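You operate a simulated robot arm through the tools that you are given. There is no shell and no other tool.

Carry out the task below with a simulated robot arm. There is one attempt and no reset: what you move stays moved.

JOB
Fill the teal bottle to its 150 mark: one pull at 100, then one at 50.
Fine: turn it clear of the nozzle afterwards; the others stay empty.
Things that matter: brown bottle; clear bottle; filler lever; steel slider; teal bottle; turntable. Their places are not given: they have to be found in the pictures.

It is judged by the outcome, as a careful person would: the job done as asked, and still so three seconds after it is handed in. It fails if anything else is knocked over, pushed out of place, dropped, spilled or broken.

ROBOT AND FRAMES
A 7-joint arm with a two-finger parallel gripper, fixed in place. Base frame: the origin is on the floor under the middle of its stand, x ahead of it, y to its left, z up; the work surface is at about z = 0.86. Lengths are in m, angles in rad, forces in N, time in s.
With the tool pointing down near the work surface it reaches from about 0.24 to 0.68 m from the base axis. Its first joint turns from -1.152 to 1.152 rad. Payload 2.4 kg.
The tool frame sits at the grasp point between the pads (the TCP): z along the fingers, y along the line on which they close. The tips reach 0.03 m beyond it. The gripper opens to 0.094 m. The fingers are 0.028 m wide and 0.01 m thick; the gripper's body (0.05 by 0.096 m) begins 0.055 m behind the TCP.
Orientation is that of the tool frame in the base frame, as a unit quaternion [x, y, z, w]. With the fingers straight down and closing along the base's y, the tool's x points along the base's -x, its y along +y and its z along -z.

CONTROLS
- The arm moves only by the tool step_arm. Its argument "deltas" is a list of rows, each an object of numbers (a shift or turn left out is 0, a gripper value left out holds the last): "dx", "dy", "dz": the shift along the tool's x, y, z in m; "rx", "ry", "rz": the turn, a rotation vector about the tool's x, y, z in rad; "gripper": the finger opening in m, from 0 to 0.094. In form: [{"dx": .., "dy": .., "dz": .., "rx": .., "ry": .., "rz": .., "gripper": ..}, ...]. A call has 1 to 20 rows; each row shifts and turns the commanded pose from where the row before left it, along the tool's axes as they then stand. A row lasts 0.2 s, in which the tool goes at most 0.05 m and 0.15 rad; a call with a longer step from one row to the next is refused whole, and so is a gripper value outside its range. Where a pose cannot be reached the arm comes as near as it can. A force on the tool above 40 N (or 10 N above the force at the start of the call, whichever is more), or a blocked arm, ends the call early, and 0.2 s more pass. Each finger travels about 0.153 m/s and halts on what it meets, pressing with about 37 N; the grip force reading is that of the motor and also rises with nothing between the fingers. The clock runs only during rows and for 0.2 s after the last one: add rows that do not move to give the fingers time. It gives the time, the measured TCP pose, the force on the tool (base axes), the opening and the grip force at its end, in the units of the frame above (readings bear some noise), with the torque about the TCP (base axes, N m) and any sound that the robot's microphone picked up.
- Cameras (640 x 400 px; columns grow to the right, rows downward): "scene" is fixed at [0.0368, 0.4783, 1.4554]; the picture's right is [-0.75, -0.67, 0.00], its down [-0.28, 0.31, -0.91] and it looks along [0.60, -0.68, -0.42] (base axes); focal length 321 px, centre (320, 200). "wrist" rides on the gripper at [0.076, 0.014, -0.102] in the tool frame; the picture's right is [-0.18, 0.98, 0.00], its down [-0.75, -0.14, -0.64] and it looks along [-0.63, -0.12, 0.77] (tool axes); focal length 243 px, centre (320, 200).
- camera(camera): a new picture of that camera. It takes no simulated time.
- locate(camera, pixels): there is no depth. For up to 12 entries [column, row, z] of the newest picture of that camera ("zoom" is the newest enlarged one), the place [x, y] in the base frame at which the ray of that pixel passes the height z, good to about 0.002 m, but the place of the scene camera against the robot may be out by one fixed shift of up to 0.012 m in any direction. It takes no simulated time.
- enlarge(camera, box): a new picture of the part [left, top, right, bottom] of that camera's present view, enlarged. It takes no simulated time.
- hand_in(): hands the job in; it is judged then, once.

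Open the gripper and draw the arm clear of the work before you hand the job in, unless the task says otherwise.

The tools are called after "Emit:" as a command line: name --argument value ..., lists and objects as JSON in quotes. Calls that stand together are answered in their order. step_arm: Moves the arm, as the interface text tells. Its arguments: {"type":"object","properties":{"deltas":{"type":"array","items":{"type":"object","properties":{"dx":{"type":"number"},"dy":{"type":"number"},"dz":{"type":"number"},"rx":{"type":"number"},"ry":{"type":"number"},"rz":{"type":"number"},"gripper":{"type":"number"}}}}},"required":["deltas"]} The other tools are called the same way: camera (camera) takes a picture; locate (camera, pixels) gives the place at which the rays of pixels pass given heights; enlarge (camera, box) takes an enlarged picture of a part of a camera's view; hand_in () hands the job in.

At the start:

```text
time: 0.0
eef_pos: [0.4014, 0.105, 1.2714]
orientation: [0.0, 1.0, 0.0, -0.001]
wrist_force: [0.0, -0.4, -0.7]
torque: [-0.03, 0.0, -0.04]
opening: 0.0938
gripper_force: 0.0
```

scene: 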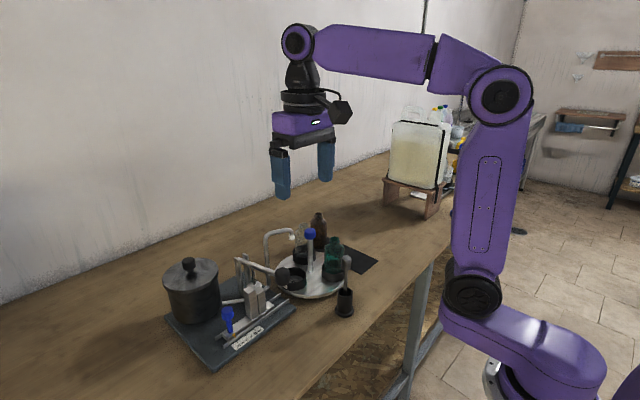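
wrist: 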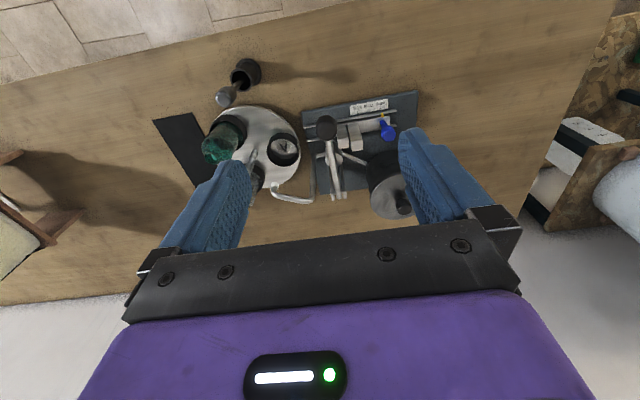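

The scene shows a turntable with bottles around (310,275) and a filler unit on a base around (235,310). I'll enlarge both views to identify the parts.

Emit:
enlarge --camera "scene" --box '[150, 200, 390, 370]'

Emit:
enlarge --camera "wrist" --box '[140, 40, 440, 230]'

```text
2.35 times, centred on (270, 285) of scene
```

zoom: 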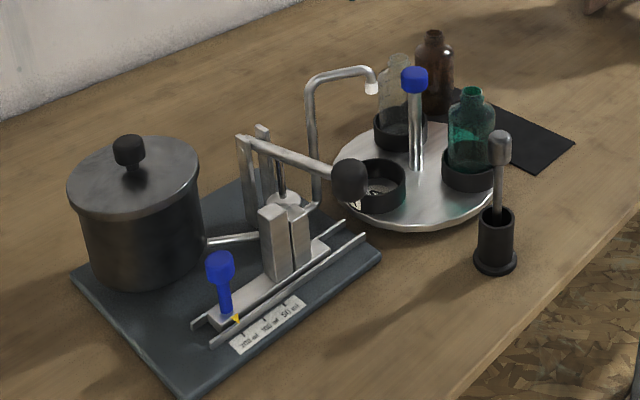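

```text
2.11 times, centred on (290, 135) of wrist
```

zoom: 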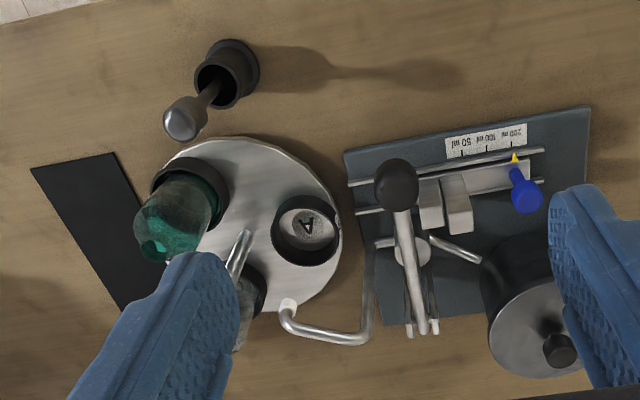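

I'll look closer at the filler's slider and scale, then at the turntable.

Emit:
enlarge --camera "scene" --box '[210, 240, 310, 360]'

Emit:
enlarge --camera "scene" --box '[255, 205, 375, 325]'

Emit:
enlarge --camera "wrist" --box '[300, 80, 420, 200]'

Emit:
enlarge --camera "wrist" --box '[190, 90, 320, 220]'

```text
3.33 times, centred on (260, 300) of scene
```

zoom: 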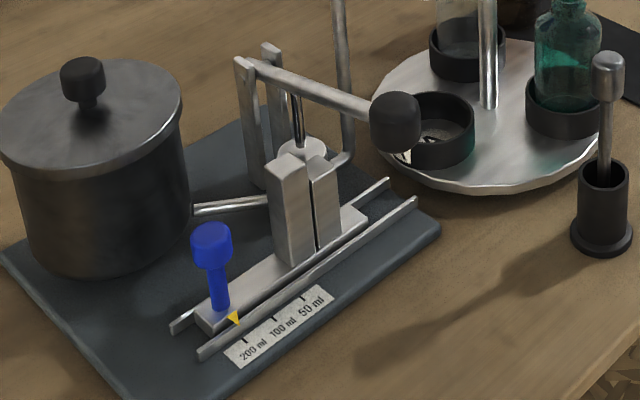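

```text
3.33 times, centred on (315, 265) of scene
```

zoom: 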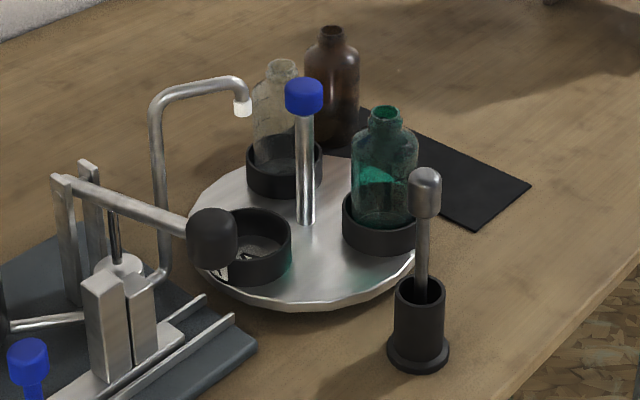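

```text
3.33 times, centred on (360, 140) of wrist
```

zoom: 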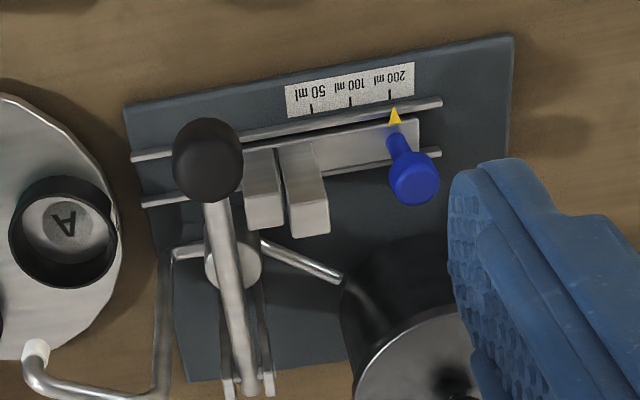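

```text
3.08 times, centred on (255, 155) of wrist
```

zoom: 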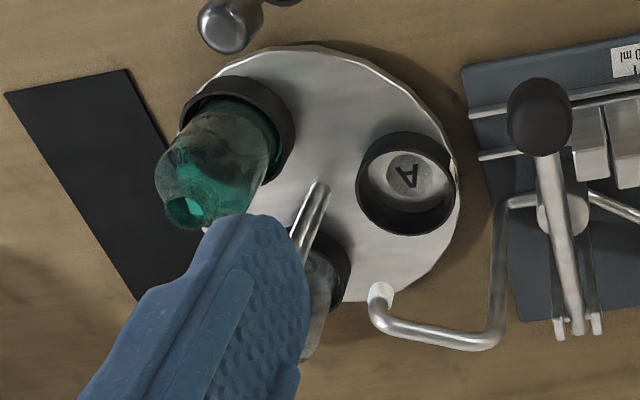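

Now I'll locate key features in the wrist view (turntable nests, nozzle tip, lever knob, slider) at several assumed heights.

Emit:
locate --camera "wrist" --pixels '[[285, 151, 0.88], [285, 151, 0.9], [220, 128, 0.88], [265, 108, 0.88], [299, 145, 0.88], [264, 187, 0.88], [267, 213, 1.02], [267, 213, 1.05], [326, 126, 0.98], [326, 126, 1.02], [382, 119, 0.87], [388, 133, 0.95]]'

Emit:
camera --camera "scene"

Emit:
locate --camera "scene" --pixels '[[288, 280, 0.88], [292, 281, 0.88], [306, 248, 0.88], [334, 273, 0.88], [309, 270, 0.88], [310, 234, 1.0], [310, 234, 0.97], [292, 236, 1.02], [292, 236, 1.05], [283, 276, 0.98], [227, 314, 0.94], [230, 338, 0.87]]'

```text
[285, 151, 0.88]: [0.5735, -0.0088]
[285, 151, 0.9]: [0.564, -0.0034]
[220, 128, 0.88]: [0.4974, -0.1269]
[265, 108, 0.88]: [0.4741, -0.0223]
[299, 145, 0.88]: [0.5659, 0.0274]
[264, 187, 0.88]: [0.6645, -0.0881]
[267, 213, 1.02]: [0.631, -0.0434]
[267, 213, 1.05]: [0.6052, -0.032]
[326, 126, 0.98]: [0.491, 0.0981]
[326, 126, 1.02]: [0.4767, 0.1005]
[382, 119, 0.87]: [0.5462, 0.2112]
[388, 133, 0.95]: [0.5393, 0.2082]
```

```text
taken
```

scene: 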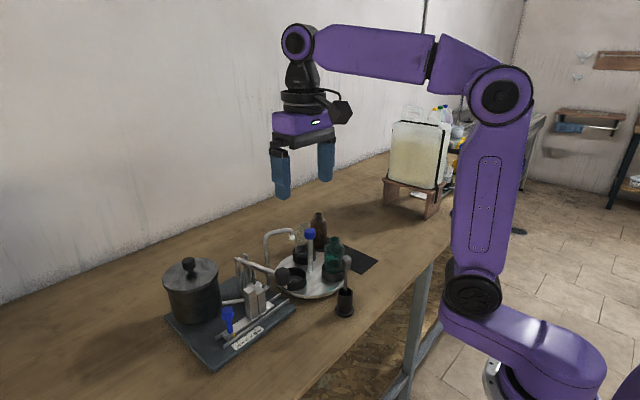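

```text
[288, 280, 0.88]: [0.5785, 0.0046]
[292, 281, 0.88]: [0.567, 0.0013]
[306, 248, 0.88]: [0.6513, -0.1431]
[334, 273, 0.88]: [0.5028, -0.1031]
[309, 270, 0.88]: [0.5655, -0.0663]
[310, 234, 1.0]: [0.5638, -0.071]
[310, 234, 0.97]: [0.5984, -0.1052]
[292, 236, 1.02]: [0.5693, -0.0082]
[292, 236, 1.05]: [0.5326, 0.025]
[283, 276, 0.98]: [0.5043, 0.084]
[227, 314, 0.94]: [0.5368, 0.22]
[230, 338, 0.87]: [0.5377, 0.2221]
```

The disk seems centred near (0.57,-0.07) with the nests about 0.065 m out; I want a cleaner top view, so I move the tool to about y=-0.06, high above everything.

Emit:
step_arm --deltas '[{"dy": -0.045}, {"dy": -0.045}, {"dy": -0.045}, {"dx": 0.02, "dy": -0.03}, {}]'

Emit:
camera --camera "wrist"

Emit:
enlarge --camera "wrist" --box '[220, 60, 440, 220]'

```text
time: 1.2
eef_pos: [0.3829, -0.0598, 1.2734]
orientation: [-0.001, 1.0, 0.0, 0.0]
wrist_force: [0.0, 0.1, -0.2]
torque: [0.01, 0.0, 0.0]
opening: 0.094
gripper_force: 0.0
```

```text
taken
```

wrist: 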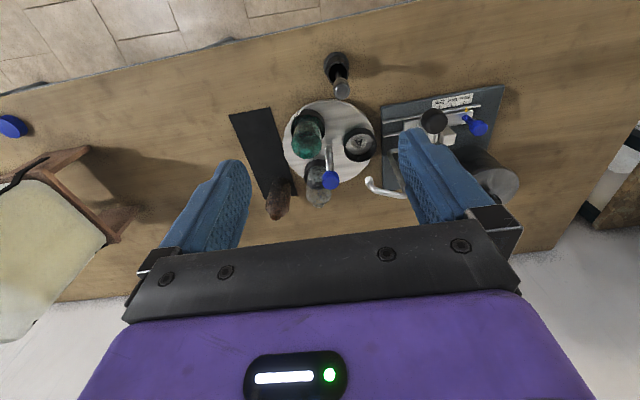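

```text
2.50 times, centred on (330, 140) of wrist
```

zoom: 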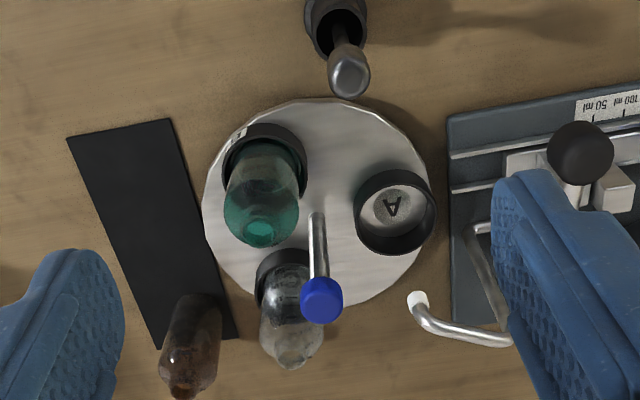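

The wrist view shows nest A at (395,212) zoom apparently under the nozzle (tip ≈ (0.562,-0.007,1.024)), teal and clear in two other nests and the brown bottle on the mat. Next I move over to the filler to read the scale and blocks closely.

Emit:
step_arm --deltas '[{"dx": 0.01, "dy": 0.04, "dz": 0.02}, {"dx": 0.01, "dy": 0.04, "dz": 0.02}, {"dx": 0.01, "dy": 0.04, "dz": 0.02}, {"dy": 0.04, "dz": 0.02}, {"dy": 0.04, "dz": 0.02}, {"dy": 0.03}, {}]'

Emit:
camera --camera "wrist"

Emit:
enlarge --camera "wrist" --box '[220, 60, 440, 220]'

```text
time: 2.8
eef_pos: [0.3514, 0.1693, 1.1754]
orientation: [-0.001, 1.0, 0.0, 0.001]
wrist_force: [0.3, -0.1, 0.1]
torque: [-0.01, -0.02, -0.03]
opening: 0.0939
gripper_force: 0.0
```

```text
taken
```

wrist: 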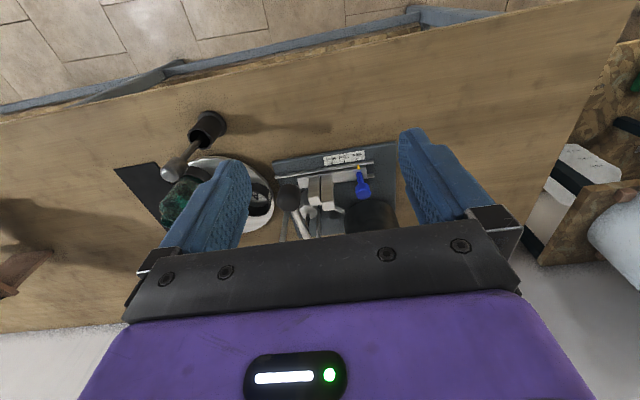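

```text
2.50 times, centred on (330, 140) of wrist
```

zoom: 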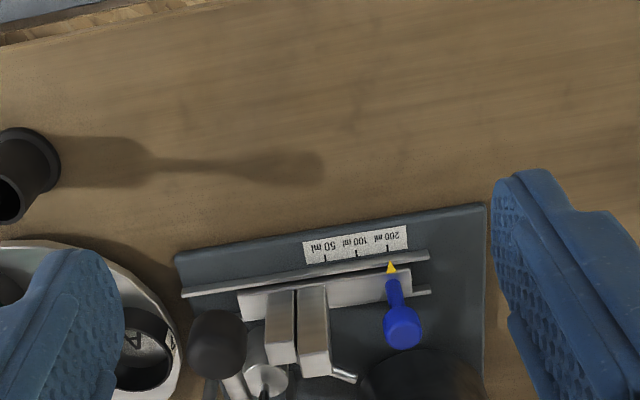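

I'll enlarge the scale/blocks region (px 270-400, 140-240).

Emit:
enlarge --camera "wrist" --box '[265, 140, 405, 240]'

```text
4.00 times, centred on (335, 190) of wrist
```

zoom: 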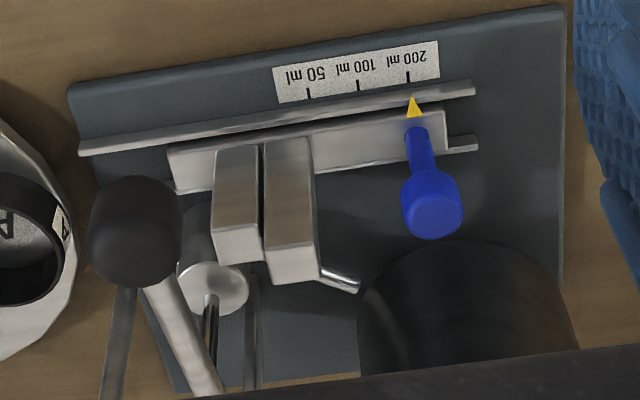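

Marks appear at zoom (408,78)=200, (358,86)=100, (308,94)=50, with the yellow pointer at (413,97). I locate these and the rail ends, knob and blocks.

Emit:
locate --camera "zoom" --pixels '[[408, 78, 0.87], [358, 86, 0.87], [308, 94, 0.87], [413, 97, 0.88], [82, 150, 0.88], [472, 88, 0.88], [432, 205, 0.94], [432, 215, 0.94], [136, 220, 1.0], [136, 220, 1.02], [238, 225, 0.94], [285, 245, 0.96]]'

Emit:
enlarge --camera "scene" --box '[215, 280, 305, 350]'

```text
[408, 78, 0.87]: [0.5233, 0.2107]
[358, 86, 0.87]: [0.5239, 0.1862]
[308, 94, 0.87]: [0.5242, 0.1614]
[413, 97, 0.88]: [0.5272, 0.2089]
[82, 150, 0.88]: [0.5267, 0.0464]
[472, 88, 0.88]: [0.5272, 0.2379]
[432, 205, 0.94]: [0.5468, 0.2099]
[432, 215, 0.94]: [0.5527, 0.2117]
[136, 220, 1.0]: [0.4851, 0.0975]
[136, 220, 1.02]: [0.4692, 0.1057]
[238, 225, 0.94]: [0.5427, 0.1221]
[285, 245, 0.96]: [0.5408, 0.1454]
```

```text
5.71 times, centred on (260, 315) of scene
```

zoom: 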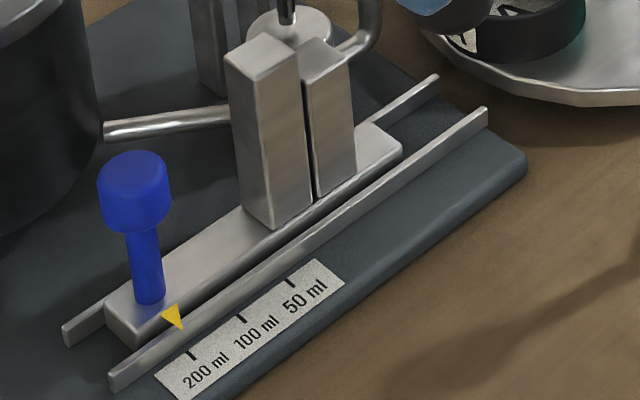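

The rail runs along base y at x≈0.527 with marks at y≈0.211 (200), 0.186 (100), 0.161 (50): a 25 mm step each, and the blocks come under the lever (y≈0.098). Now I move back for a precise view of the turntable to check whether the blue-capped post is central.

Emit:
step_arm --deltas '[{"dy": -0.04, "dz": -0.01}, {"dy": -0.04, "dz": -0.01}, {"dy": -0.04, "dz": -0.01}, {"dy": -0.04, "dz": -0.01}, {"dy": -0.04}, {"dx": 0.01}, {}]'

Emit:
camera --camera "wrist"

Emit:
enlarge --camera "wrist" --box '[230, 120, 410, 240]'

```text
time: 4.4
eef_pos: [0.345, -0.0299, 1.2129]
orientation: [0.0, 1.0, 0.0, 0.001]
wrist_force: [0.2, 0.6, -0.1]
torque: [0.0, -0.01, 0.02]
opening: 0.0941
gripper_force: 0.1
```

```text
taken
```

wrist: 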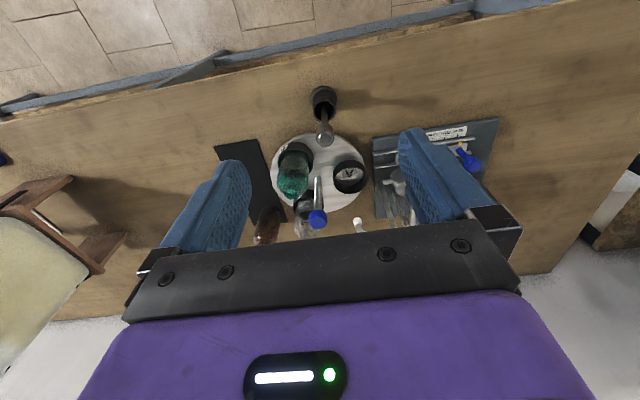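

```text
3.33 times, centred on (320, 180) of wrist
```

zoom: 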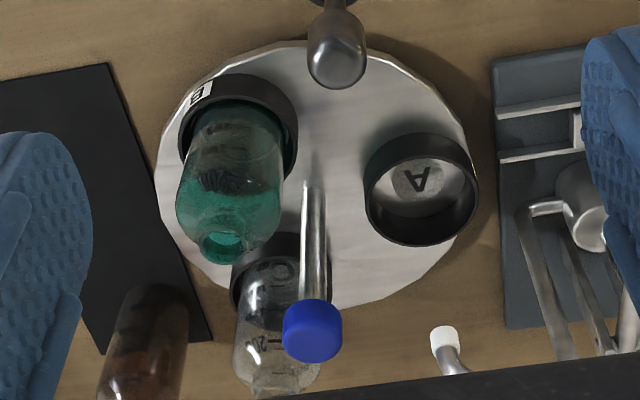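

Disk rim points are visible at zoom (155,170), (475,165), (310,40), (440,255), and post base near (315,185). I'll locate these to fit the disk circle and check the post position.

Emit:
locate --camera "zoom" --pixels '[[156, 170, 0.885], [472, 165, 0.885], [310, 41, 0.885], [440, 255, 0.885], [420, 80, 0.885], [190, 255, 0.885], [315, 182, 0.885], [312, 330, 1.0], [315, 312, 1.01], [444, 338, 1.02], [222, 243, 0.995], [417, 185, 0.895]]'

```text
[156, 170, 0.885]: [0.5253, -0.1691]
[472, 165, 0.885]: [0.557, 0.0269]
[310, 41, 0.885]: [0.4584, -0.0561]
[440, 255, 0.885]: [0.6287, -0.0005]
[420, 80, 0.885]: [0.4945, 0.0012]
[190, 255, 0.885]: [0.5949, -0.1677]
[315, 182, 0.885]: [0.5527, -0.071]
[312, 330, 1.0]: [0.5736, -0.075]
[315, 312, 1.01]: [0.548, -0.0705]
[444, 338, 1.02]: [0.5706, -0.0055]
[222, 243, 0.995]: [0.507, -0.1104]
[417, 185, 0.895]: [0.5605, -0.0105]
```

The disk fits a circle centred at about (0.561,-0.073), r≈0.10, and the post is at its centre, so it is a twist handle; nest A (angle ~90°) is under the nozzle and teal at ~212° must come round clockwise by ~120°. I move above the post with the gripper part closed and pre-turn the tool by -1.05 rad to check reach.

Emit:
step_arm --deltas '[{"dx": -0.0432, "dy": -0.0086, "dz": 0.008, "gripper": 0.06}, {"dx": -0.0432, "dy": -0.0086, "dz": 0.008}, {"dx": -0.0432, "dy": -0.0086, "dz": 0.008}, {"dx": -0.0432, "dy": -0.0086, "dz": 0.008}, {"dx": -0.0432, "dy": -0.0086, "dz": 0.008}, {}, {"rz": -0.15}, {"rz": -0.15}, {"rz": -0.15}, {"rz": -0.15}, {"rz": -0.15}, {"rz": -0.15}, {"rz": -0.15}, {}]'

Emit:
camera --camera "wrist"

Emit:
camera --camera "scene"

Emit:
enlarge --camera "scene" --box '[240, 150, 390, 310]'

```text
time: 7.4
eef_pos: [0.5571, -0.0727, 1.1716]
orientation: [-0.501, 0.865, 0.0, 0.0]
wrist_force: [-1.2, -0.4, -0.7]
torque: [-0.01, 0.04, -0.02]
opening: 0.0599
gripper_force: 0.1
```

```text
taken
```

wrist: 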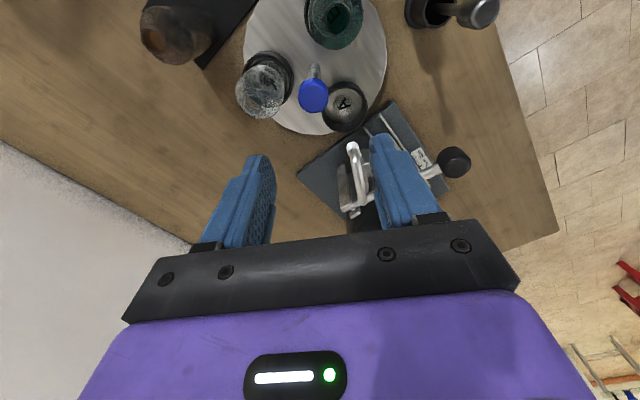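

```text
taken
```

scene: 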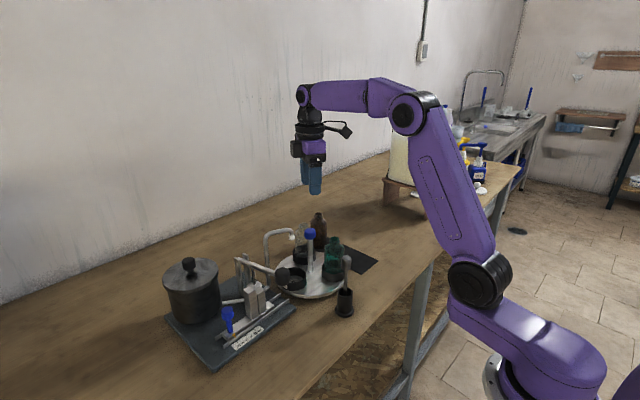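

```text
2.50 times, centred on (315, 230) of scene
```

zoom: 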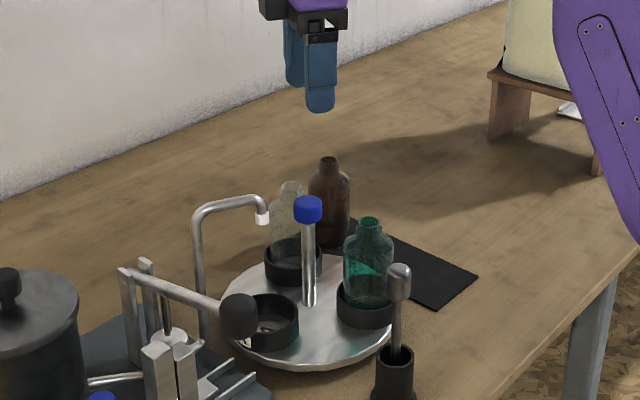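

Orientation reached. From this pose the wrist camera sees the turntable nearly from above, so I enlarge to refine the post, nests and nozzle positions.

Emit:
enlarge --camera "wrist" --box '[220, 0, 420, 150]'

```text
2.67 times, centred on (320, 75) of wrist
```

zoom: 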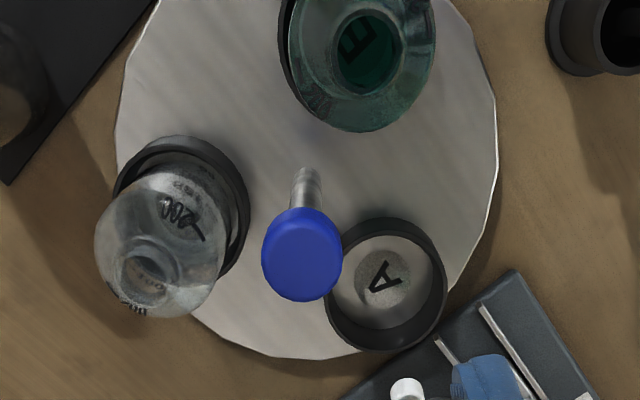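

I locate the cap, post base, nest A centre, bottle mouths and nozzle tip from this view.

Emit:
locate --camera "zoom" --pixels '[[302, 258, 1.0], [302, 258, 1.015], [302, 258, 1.02], [306, 180, 0.885], [383, 280, 0.89], [385, 282, 0.91], [366, 53, 0.995], [366, 53, 0.985], [155, 276, 0.995], [155, 276, 0.985], [407, 392, 1.024], [407, 392, 1.03]]'

```text
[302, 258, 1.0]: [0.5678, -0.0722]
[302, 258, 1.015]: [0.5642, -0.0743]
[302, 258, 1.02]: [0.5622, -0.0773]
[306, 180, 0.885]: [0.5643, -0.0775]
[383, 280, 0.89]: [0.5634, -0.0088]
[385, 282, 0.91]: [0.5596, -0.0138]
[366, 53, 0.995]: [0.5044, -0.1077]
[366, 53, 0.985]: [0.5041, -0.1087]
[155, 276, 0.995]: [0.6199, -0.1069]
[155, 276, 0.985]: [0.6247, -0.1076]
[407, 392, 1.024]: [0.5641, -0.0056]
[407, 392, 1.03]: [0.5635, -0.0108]
```

The three nest positions average to a centre of (0.5625,-0.0745), 120° apart (A 90°, teal 210°, clear 330°), nozzle at ~89°. I shift onto the post axis, narrow to 0.05 and descend to about z=1.03 first.

Emit:
step_arm --deltas '[{"dx": -0.0011, "dy": -0.0056, "gripper": 0.05}, {"dz": 0.03}, {"dz": 0.03}, {"dz": 0.03}, {"dz": 0.03}, {"dz": 0.01}, {}, {}]'

Emit:
enlarge --camera "scene" --box '[240, 150, 390, 310]'

Emit:
camera --camera "wrist"

```text
time: 9.2
eef_pos: [0.5632, -0.0756, 1.0428]
orientation: [-0.501, 0.866, 0.001, 0.0]
wrist_force: [0.1, -0.1, -0.6]
torque: [0.02, 0.01, 0.01]
opening: 0.0501
gripper_force: 0.1
```

```text
2.50 times, centred on (315, 230) of scene
```

zoom: 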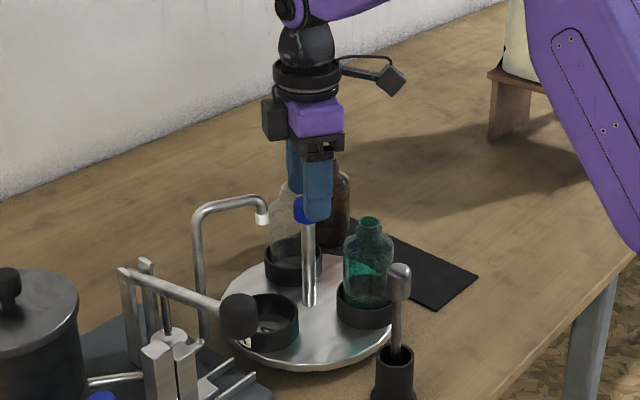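

```text
taken
```

wrist: 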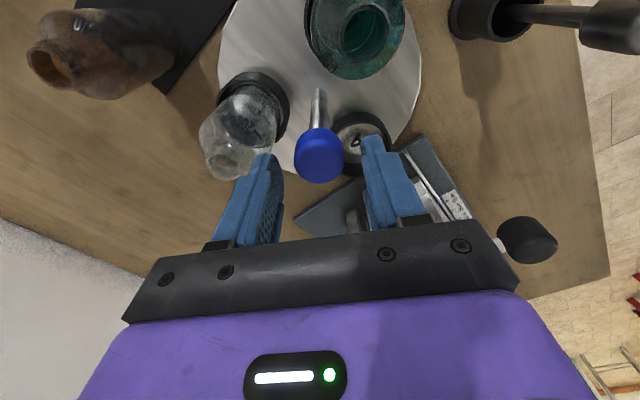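

The blue cap (wrist px (319,155)) is exactly where the TCP axis projects, mid-way between the fingers. I descend to z≈1.006 and close on it.

Emit:
step_arm --deltas '[{"dz": 0.019}, {"dz": 0.018}, {}, {"gripper": 0.02}, {}, {}, {}]'

Emit:
enlarge --camera "scene" --box '[240, 150, 390, 310]'

Emit:
camera --camera "wrist"

```text
time: 10.8
eef_pos: [0.5654, -0.0742, 1.0048]
orientation: [-0.501, 0.865, -0.001, 0.001]
wrist_force: [19.5, -5.6, -9.6]
torque: [0.29, 0.33, -0.03]
opening: 0.0318
gripper_force: 44.9
```

```text
2.50 times, centred on (315, 230) of scene
```

zoom: 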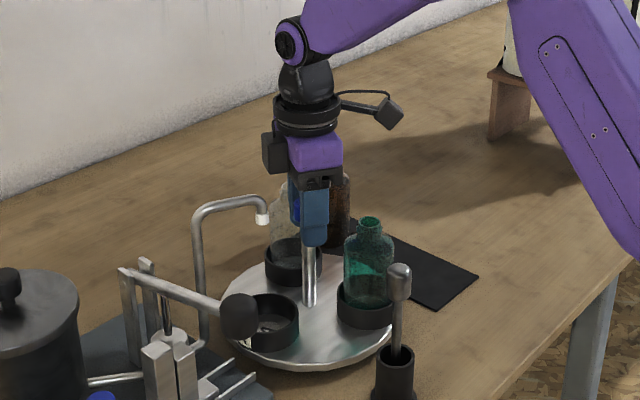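

```text
taken
```

wrist: 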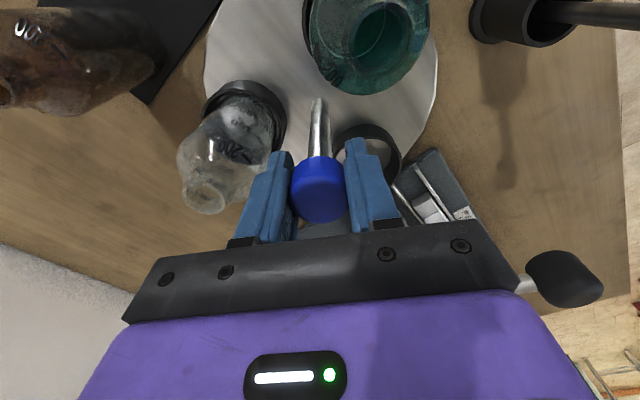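

The grip holds at 0.0318 m with a 19.5 N sideways load, meaning I am ~2.5 mm off-axis; I shift the command to relieve it and start a small test twist of +0.2 rad.

Emit:
step_arm --deltas '[{"dx": -0.0008, "dy": -0.0026}, {}, {"rz": 0.05}, {"rz": 0.05}, {"rz": 0.05}, {"rz": 0.05}, {}]'

Emit:
enlarge --camera "scene" --box '[240, 150, 390, 310]'

```text
time: 12.4
eef_pos: [0.5654, -0.0744, 1.0044]
orientation: [-0.413, 0.911, 0.0, -0.001]
wrist_force: [-9.6, 1.0, 5.3]
torque: [-0.52, 0.19, 0.04]
opening: 0.0319
gripper_force: 45.2
```

```text
2.50 times, centred on (315, 230) of scene
```

zoom: 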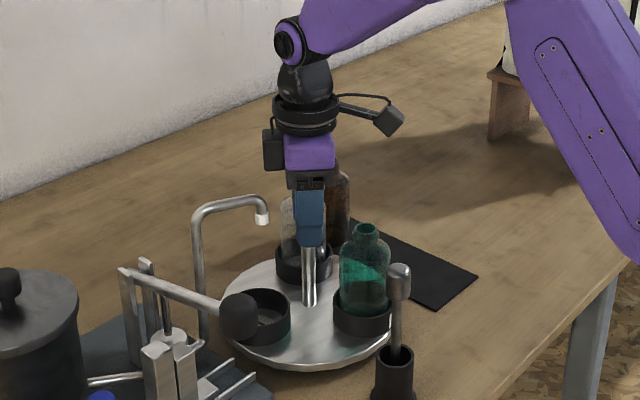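

The whole turntable turns with the post (clear nest moved from (290,255) to (303,258)). I trim 1 mm of off-axis load and continue turning 1.6 rad at 0.1 rad per row.

Emit:
step_arm --deltas '[{"dx": 0.0008, "dy": 0.0009}, {"rz": 0.1}, {"rz": 0.1}, {"rz": 0.1}, {"rz": 0.1}, {"rz": 0.1}, {"rz": 0.1}, {"rz": 0.1}, {"rz": 0.1}, {}]'

Emit:
enlarge --camera "scene" --box '[240, 150, 390, 310]'

```text
time: 14.6
eef_pos: [0.5651, -0.0747, 1.004]
orientation: [-0.024, 1.0, 0.0, 0.0]
wrist_force: [3.3, 5.5, -8.6]
torque: [-0.12, -1.36, -0.04]
opening: 0.0319
gripper_force: 45.1
```

```text
2.50 times, centred on (315, 230) of scene
```

zoom: 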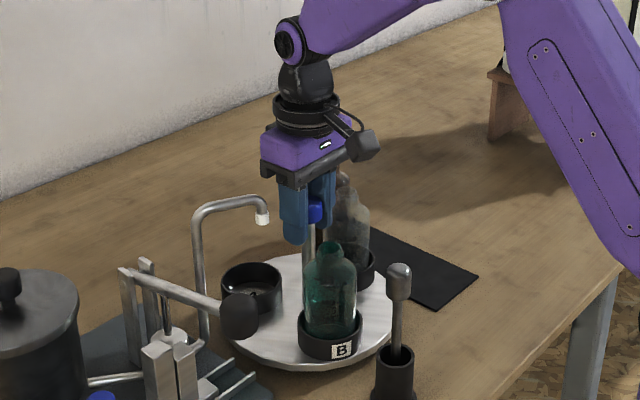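

Teal (nest B) is coming round cleanly, 1.0 rad done, loads low. Continue 0.9 rad more.

Emit:
step_arm --deltas '[{"rz": 0.1}, {"rz": 0.1}, {"rz": 0.1}, {"rz": 0.1}, {"rz": 0.1}, {"rz": 0.1}, {"rz": 0.1}, {"rz": 0.1}, {"rz": 0.1}, {}]'

Emit:
enlarge --camera "scene" --box '[240, 150, 390, 310]'

Emit:
camera --camera "wrist"

```text
time: 16.8
eef_pos: [0.5648, -0.075, 1.0051]
orientation: [0.413, 0.911, 0.0, 0.001]
wrist_force: [2.0, 7.1, 2.5]
torque: [-0.63, -0.16, -0.07]
opening: 0.0317
gripper_force: 45.2
```

```text
2.50 times, centred on (315, 230) of scene
```

zoom: 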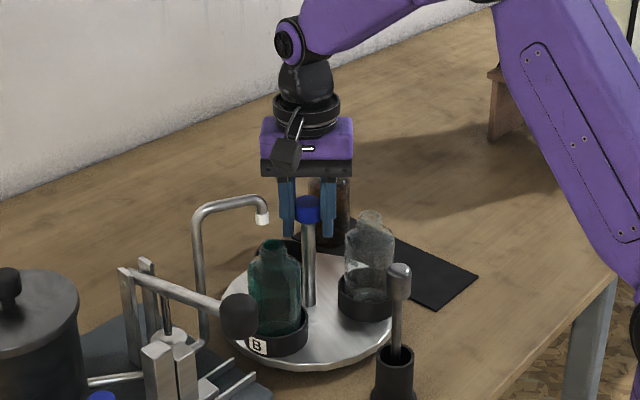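

```text
taken
```

wrist: 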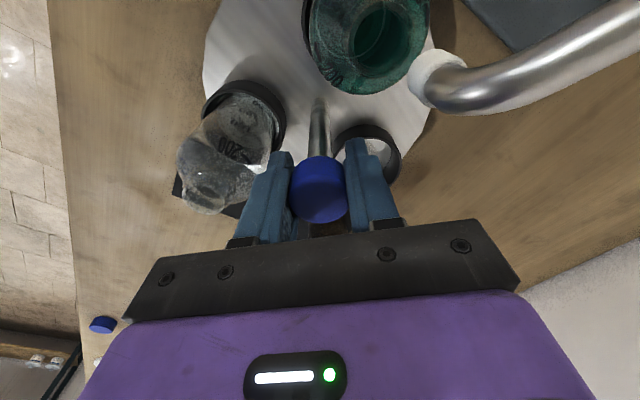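

The teal mouth (wrist px (380,45)) is nearing the nozzle tip (430,80); 1.9 rad done. I turn the remaining ~0.2 rad slowly.

Emit:
step_arm --deltas '[{"rz": 0.05}, {"rz": 0.05}, {"rz": 0.05}, {"rz": 0.05}, {}, {}]'

Emit:
enlarge --camera "scene" --box '[255, 205, 345, 305]'

Emit:
camera --camera "wrist"

Emit:
enlarge --camera "wrist" --box '[280, 0, 480, 130]'

```text
time: 18.2
eef_pos: [0.5651, -0.0745, 1.0049]
orientation: [0.502, 0.865, 0.0, -0.001]
wrist_force: [6.0, 7.7, -1.8]
torque: [-0.9, -0.25, -0.01]
opening: 0.0317
gripper_force: 44.9
```

```text
4.00 times, centred on (300, 255) of scene
```

zoom: 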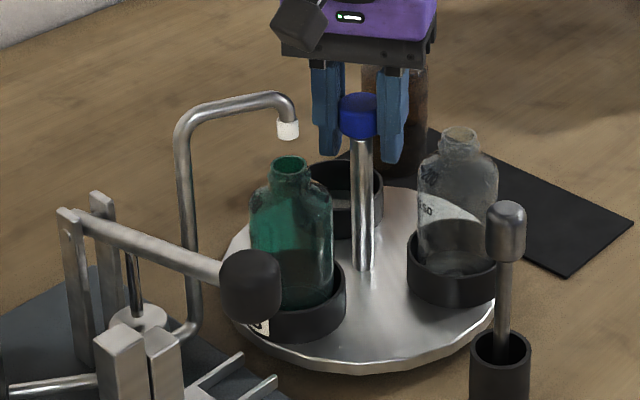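

```text
taken
```

wrist: 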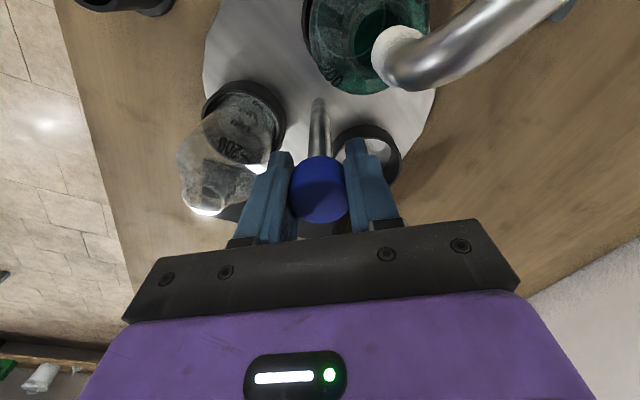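

```text
3.08 times, centred on (380, 65) of wrist
```

zoom: 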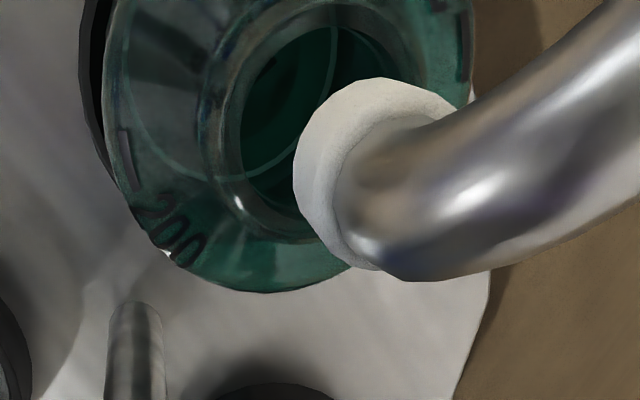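

Rotation is 120.3° measured, and in the scene zoom the mouth (289,168) sits right below the nozzle tip (287,130). I release gently and lift straight up, then turn the tool back to nominal.

Emit:
step_arm --deltas '[{"gripper": 0.05}, {}, {}, {"dz": -0.02}, {"dz": -0.04}, {"dz": -0.05}, {"dz": -0.05}, {"rz": -0.15}, {"rz": -0.15}, {"rz": -0.15}, {"rz": -0.15}, {"rz": -0.15}, {"rz": -0.15}, {"rz": -0.15}, {}]'

Emit:
enlarge --camera "scene" --box '[255, 205, 345, 305]'

Emit:
camera --camera "wrist"

```text
time: 21.4
eef_pos: [0.5651, -0.0753, 1.1645]
orientation: [-0.001, 1.0, -0.001, 0.0]
wrist_force: [0.4, -0.6, 0.2]
torque: [-0.03, -0.02, 0.0]
opening: 0.05
gripper_force: 0.0
```

```text
4.00 times, centred on (300, 255) of scene
```

zoom: 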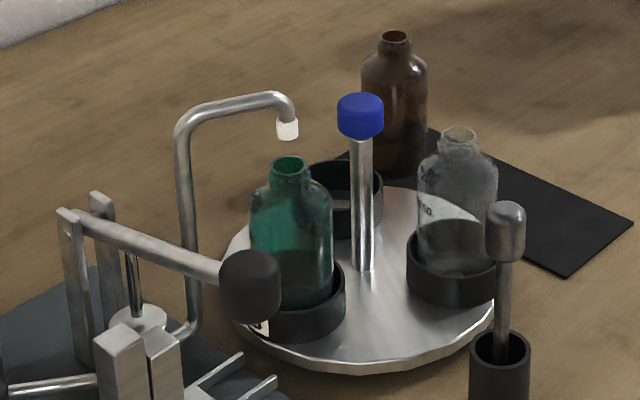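

```text
taken
```

wrist: 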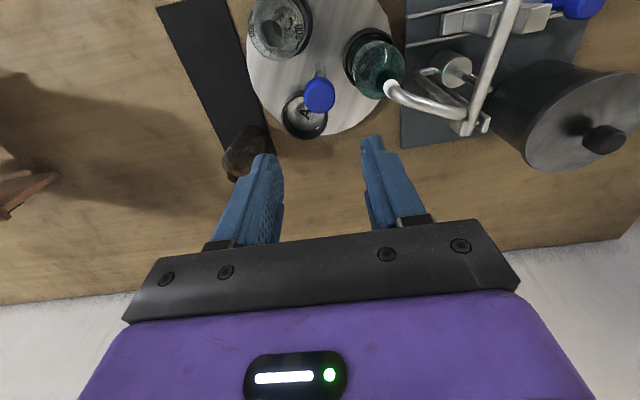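

The table stayed put. From here I check mouth-to-nozzle alignment and the lever/pivot geometry with an enlarged wrist view.

Emit:
enlarge --camera "wrist" --box '[320, 0, 520, 140]'

```text
2.86 times, centred on (420, 70) of wrist
```

zoom: 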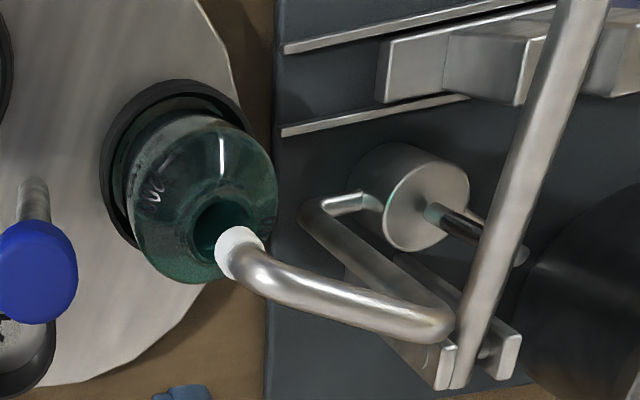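

I locate the mouth centre (~(222,230)), nozzle tip (~(238,252)), pivot (~(465,365)) and slider block edges.

Emit:
locate --camera "zoom" --pixels '[[221, 230, 0.995], [240, 252, 1.022], [240, 252, 1.028], [475, 350, 0.96], [475, 350, 0.97], [445, 370, 0.97], [508, 355, 0.97], [430, 200, 0.93], [390, 70, 0.89], [485, 70, 0.94], [475, 230, 0.96], [590, 20, 1.0]]'

```text
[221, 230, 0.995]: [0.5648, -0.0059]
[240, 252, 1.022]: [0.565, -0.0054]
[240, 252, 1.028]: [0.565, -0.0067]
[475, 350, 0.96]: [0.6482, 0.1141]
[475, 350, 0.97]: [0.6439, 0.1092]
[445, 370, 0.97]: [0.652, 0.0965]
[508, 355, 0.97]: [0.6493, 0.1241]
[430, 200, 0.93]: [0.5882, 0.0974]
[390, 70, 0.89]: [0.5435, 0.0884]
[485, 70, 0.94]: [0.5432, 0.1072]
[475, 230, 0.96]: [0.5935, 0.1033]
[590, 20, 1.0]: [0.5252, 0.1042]
```

Mouth (0.5648,-0.0059) and nozzle (0.565,-0.006) coincide. Now I travel high over to above the slider's blue knob at about (0.545,0.21), at z≈1.12.

Emit:
step_arm --deltas '[{"dx": 0.003, "dy": 0.0407}, {"dx": 0.003, "dy": 0.0407}, {"dx": 0.003, "dy": 0.0407}, {"dx": 0.003, "dy": 0.0407}, {"dx": 0.003, "dy": 0.0407}, {"dx": 0.003, "dy": 0.0407}, {"dx": 0.002, "dy": 0.0407, "gripper": 0.06}, {"dz": 0.04}, {}, {}]'

Emit:
camera --camera "wrist"

Emit:
enlarge --camera "wrist" --box '[220, 30, 400, 150]'

```text
time: 23.6
eef_pos: [0.5432, 0.2089, 1.1244]
orientation: [0.0, 1.0, -0.001, 0.0]
wrist_force: [-0.2, 0.4, 1.1]
torque: [-0.02, -0.01, 0.01]
opening: 0.0601
gripper_force: 0.2
```

```text
taken
```

wrist: 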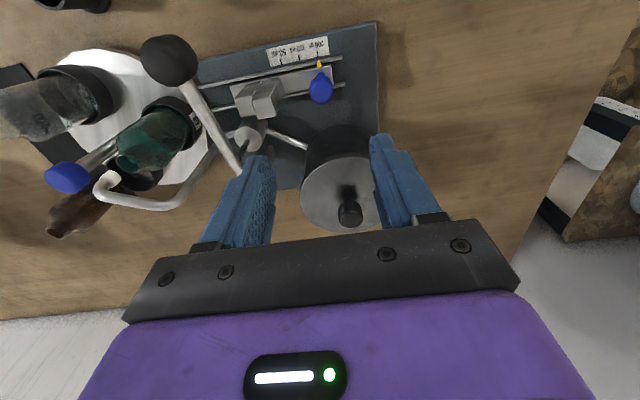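

```text
3.33 times, centred on (310, 90) of wrist
```

zoom: 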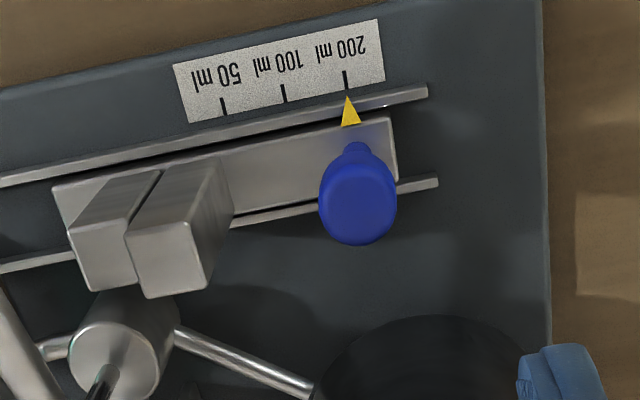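

The blue cap at wrist px (321,90) matches the TCP axis within 2 mm. I descend to z≈0.938 with a 0.05 opening.

Emit:
step_arm --deltas '[{"gripper": 0.05, "dx": -0.001, "dy": 0.001}, {"dz": 0.04}, {"dz": 0.04}, {"dz": 0.04}, {"dz": 0.04}, {"dz": 0.026}, {}, {}]'

Emit:
enlarge --camera "scene" --box '[180, 230, 320, 350]'

Emit:
camera --camera "wrist"

```text
time: 25.4
eef_pos: [0.5464, 0.2097, 0.9398]
orientation: [0.0, 1.0, -0.001, 0.0]
wrist_force: [-0.6, -1.3, 0.0]
torque: [0.01, 0.0, 0.0]
opening: 0.0501
gripper_force: 0.0
```

```text
3.33 times, centred on (250, 290) of scene
```

zoom: 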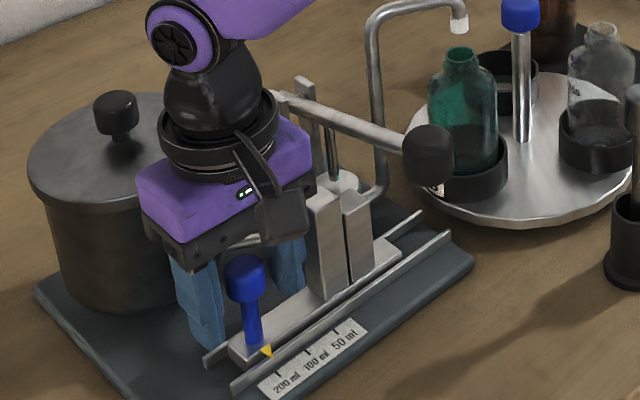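

```text
taken
```

wrist: 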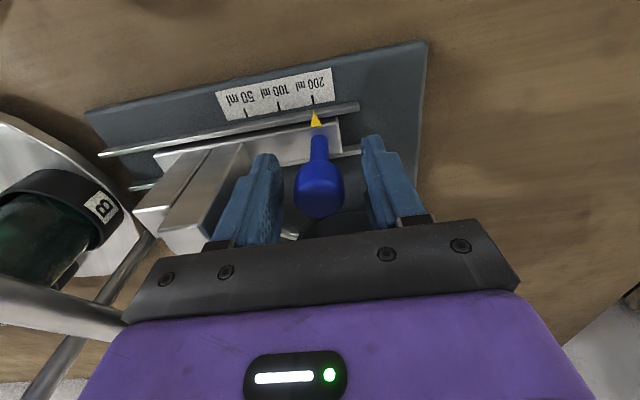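

The cap (wrist px (319,190)) is at the TCP projection, between the fingers. I close on it.

Emit:
step_arm --deltas '[{"gripper": 0.02}, {}, {}, {}]'

Emit:
camera --camera "wrist"

```text
time: 26.4
eef_pos: [0.5469, 0.2088, 0.9394]
orientation: [0.001, 1.0, 0.0, 0.001]
wrist_force: [-0.5, -2.8, -2.3]
torque: [0.34, -0.02, 0.04]
opening: 0.0257
gripper_force: 44.8
```

```text
taken
```

wrist: 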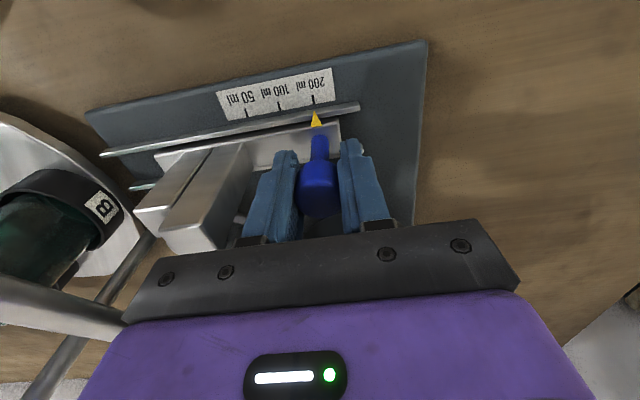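

Gripped at 0.0257 with low load. I slide -25 mm in y toward the 100 mark in 5 mm steps.

Emit:
step_arm --deltas '[{"dy": -0.005}, {"dy": -0.005}, {"dy": -0.005}, {"dy": -0.005}, {"dy": -0.005}, {}, {}]'

Emit:
camera --camera "wrist"

Emit:
enlarge --camera "wrist" --box '[240, 50, 400, 150]'

Emit:
enlarge --camera "scene" --box '[215, 260, 315, 350]'

```text
time: 28.0
eef_pos: [0.5454, 0.1846, 0.9386]
orientation: [0.001, 1.0, 0.0, -0.002]
wrist_force: [-4.0, 1.3, -4.9]
torque: [0.36, 0.38, 0.1]
opening: 0.0258
gripper_force: 45.5
```

```text
taken
```

wrist: 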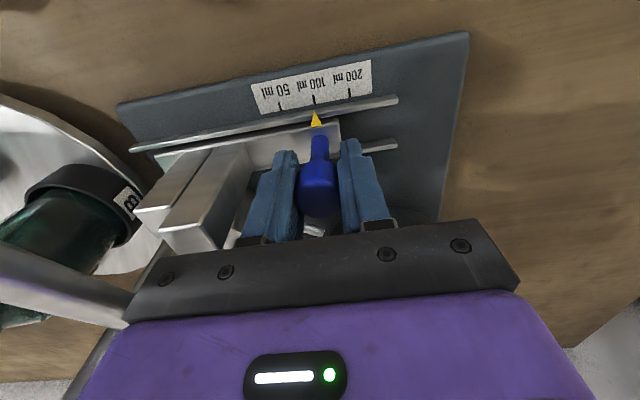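

```text
4.00 times, centred on (320, 100) of wrist
```

zoom: 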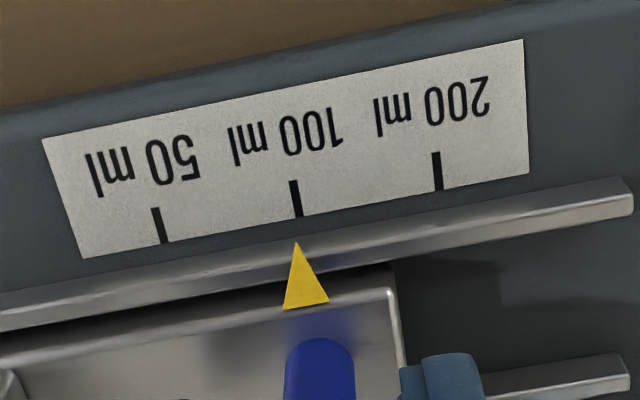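

```text
4.44 times, centred on (265, 305) of scene
```

zoom: 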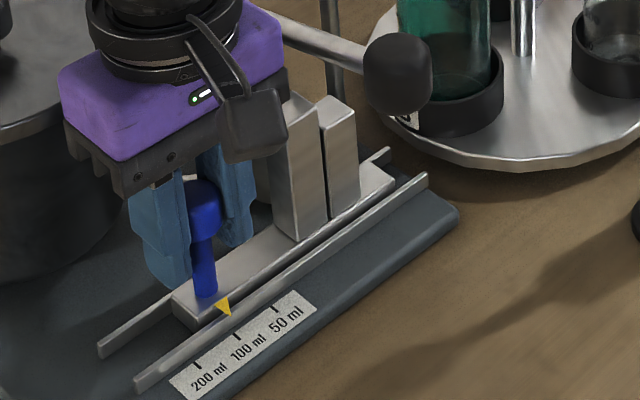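

The pointer tip (zoom (297,242)) lines up with the 100 mark (299,217) to under 1 mm. I release, lift, and move above the lever knob (≈(0.482,0.099,1.01)).

Emit:
step_arm --deltas '[{"gripper": 0.05}, {}, {}, {"dz": -0.03}, {"dz": -0.04}, {"dz": -0.04}, {"dz": -0.04}, {"dz": -0.04}, {"dx": 0.03, "dy": -0.035}, {"dx": 0.03, "dy": -0.035, "gripper": 0.06}, {"dx": 0.004, "dy": -0.016}, {}]'

Emit:
camera --camera "wrist"

Emit:
enlarge --camera "scene" --box '[215, 230, 315, 350]'

```text
time: 30.6
eef_pos: [0.4827, 0.1001, 1.1279]
orientation: [0.001, 1.0, 0.0, 0.001]
wrist_force: [0.2, 0.6, 0.3]
torque: [-0.01, 0.0, 0.0]
opening: 0.0598
gripper_force: 0.1
```

```text
taken
```

wrist: 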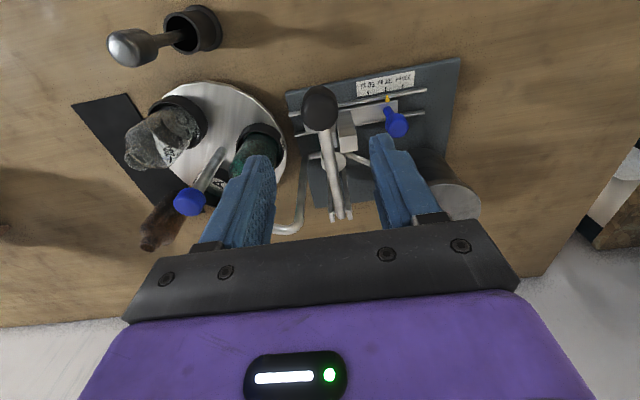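

```text
3.33 times, centred on (265, 290) of scene
```

zoom: 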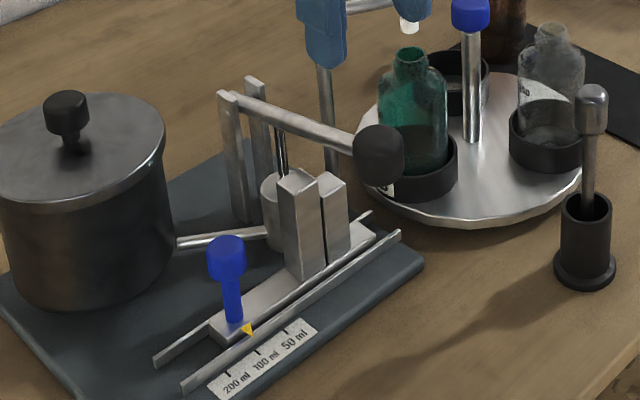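

The knob at wrist px (320,108) is directly under the TCP. I enlarge the wrist view to confirm that the 100 block sits under the lever.

Emit:
enlarge --camera "wrist" --box '[280, 60, 440, 230]'

Emit:
enlarge --camera "scene" --box '[235, 255, 295, 310]'

```text
2.35 times, centred on (360, 145) of wrist
```

zoom: 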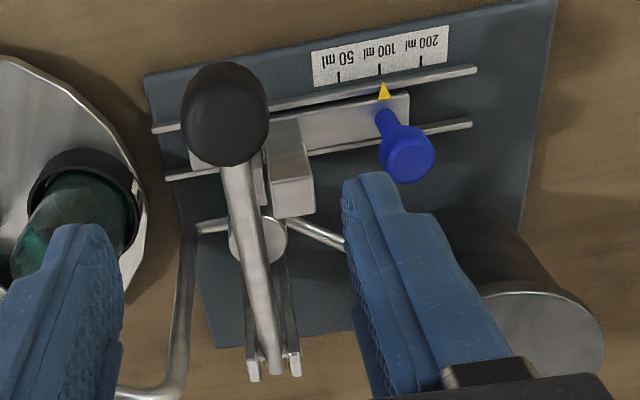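

```text
7.27 times, centred on (265, 282) of scene
```

zoom: 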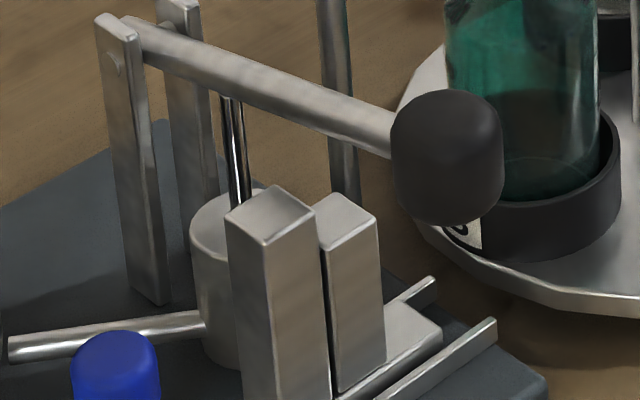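

The short (100) block is under the lever. I close the fingers and come down to just above the knob top (tips at ~1.035).

Emit:
step_arm --deltas '[{"gripper": 0.0}, {"dz": 0.02}, {"dz": 0.02}, {"dz": 0.02}, {}, {}]'

Emit:
camera --camera "wrist"

Emit:
enlarge --camera "scene" --box '[215, 210, 345, 310]'

```text
time: 32.0
eef_pos: [0.4824, 0.1007, 1.0683]
orientation: [0.0, 1.0, -0.001, 0.0]
wrist_force: [0.4, 0.2, 0.3]
torque: [0.01, 0.01, 0.05]
opening: 0.0001
gripper_force: 33.2
```

```text
taken
```

wrist: 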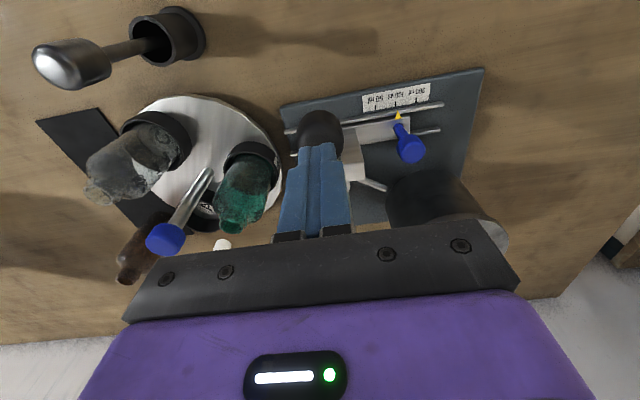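

```text
4.00 times, centred on (280, 260) of scene
```

zoom: 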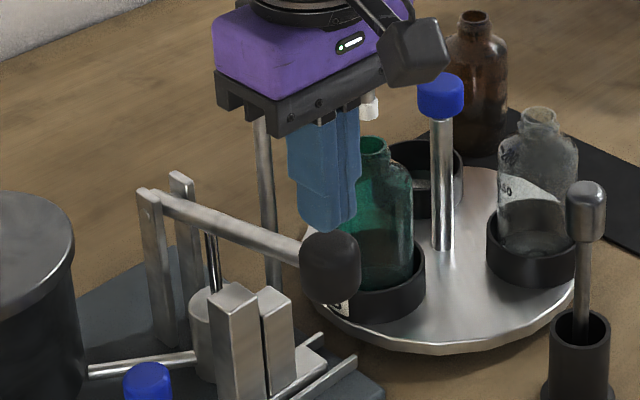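

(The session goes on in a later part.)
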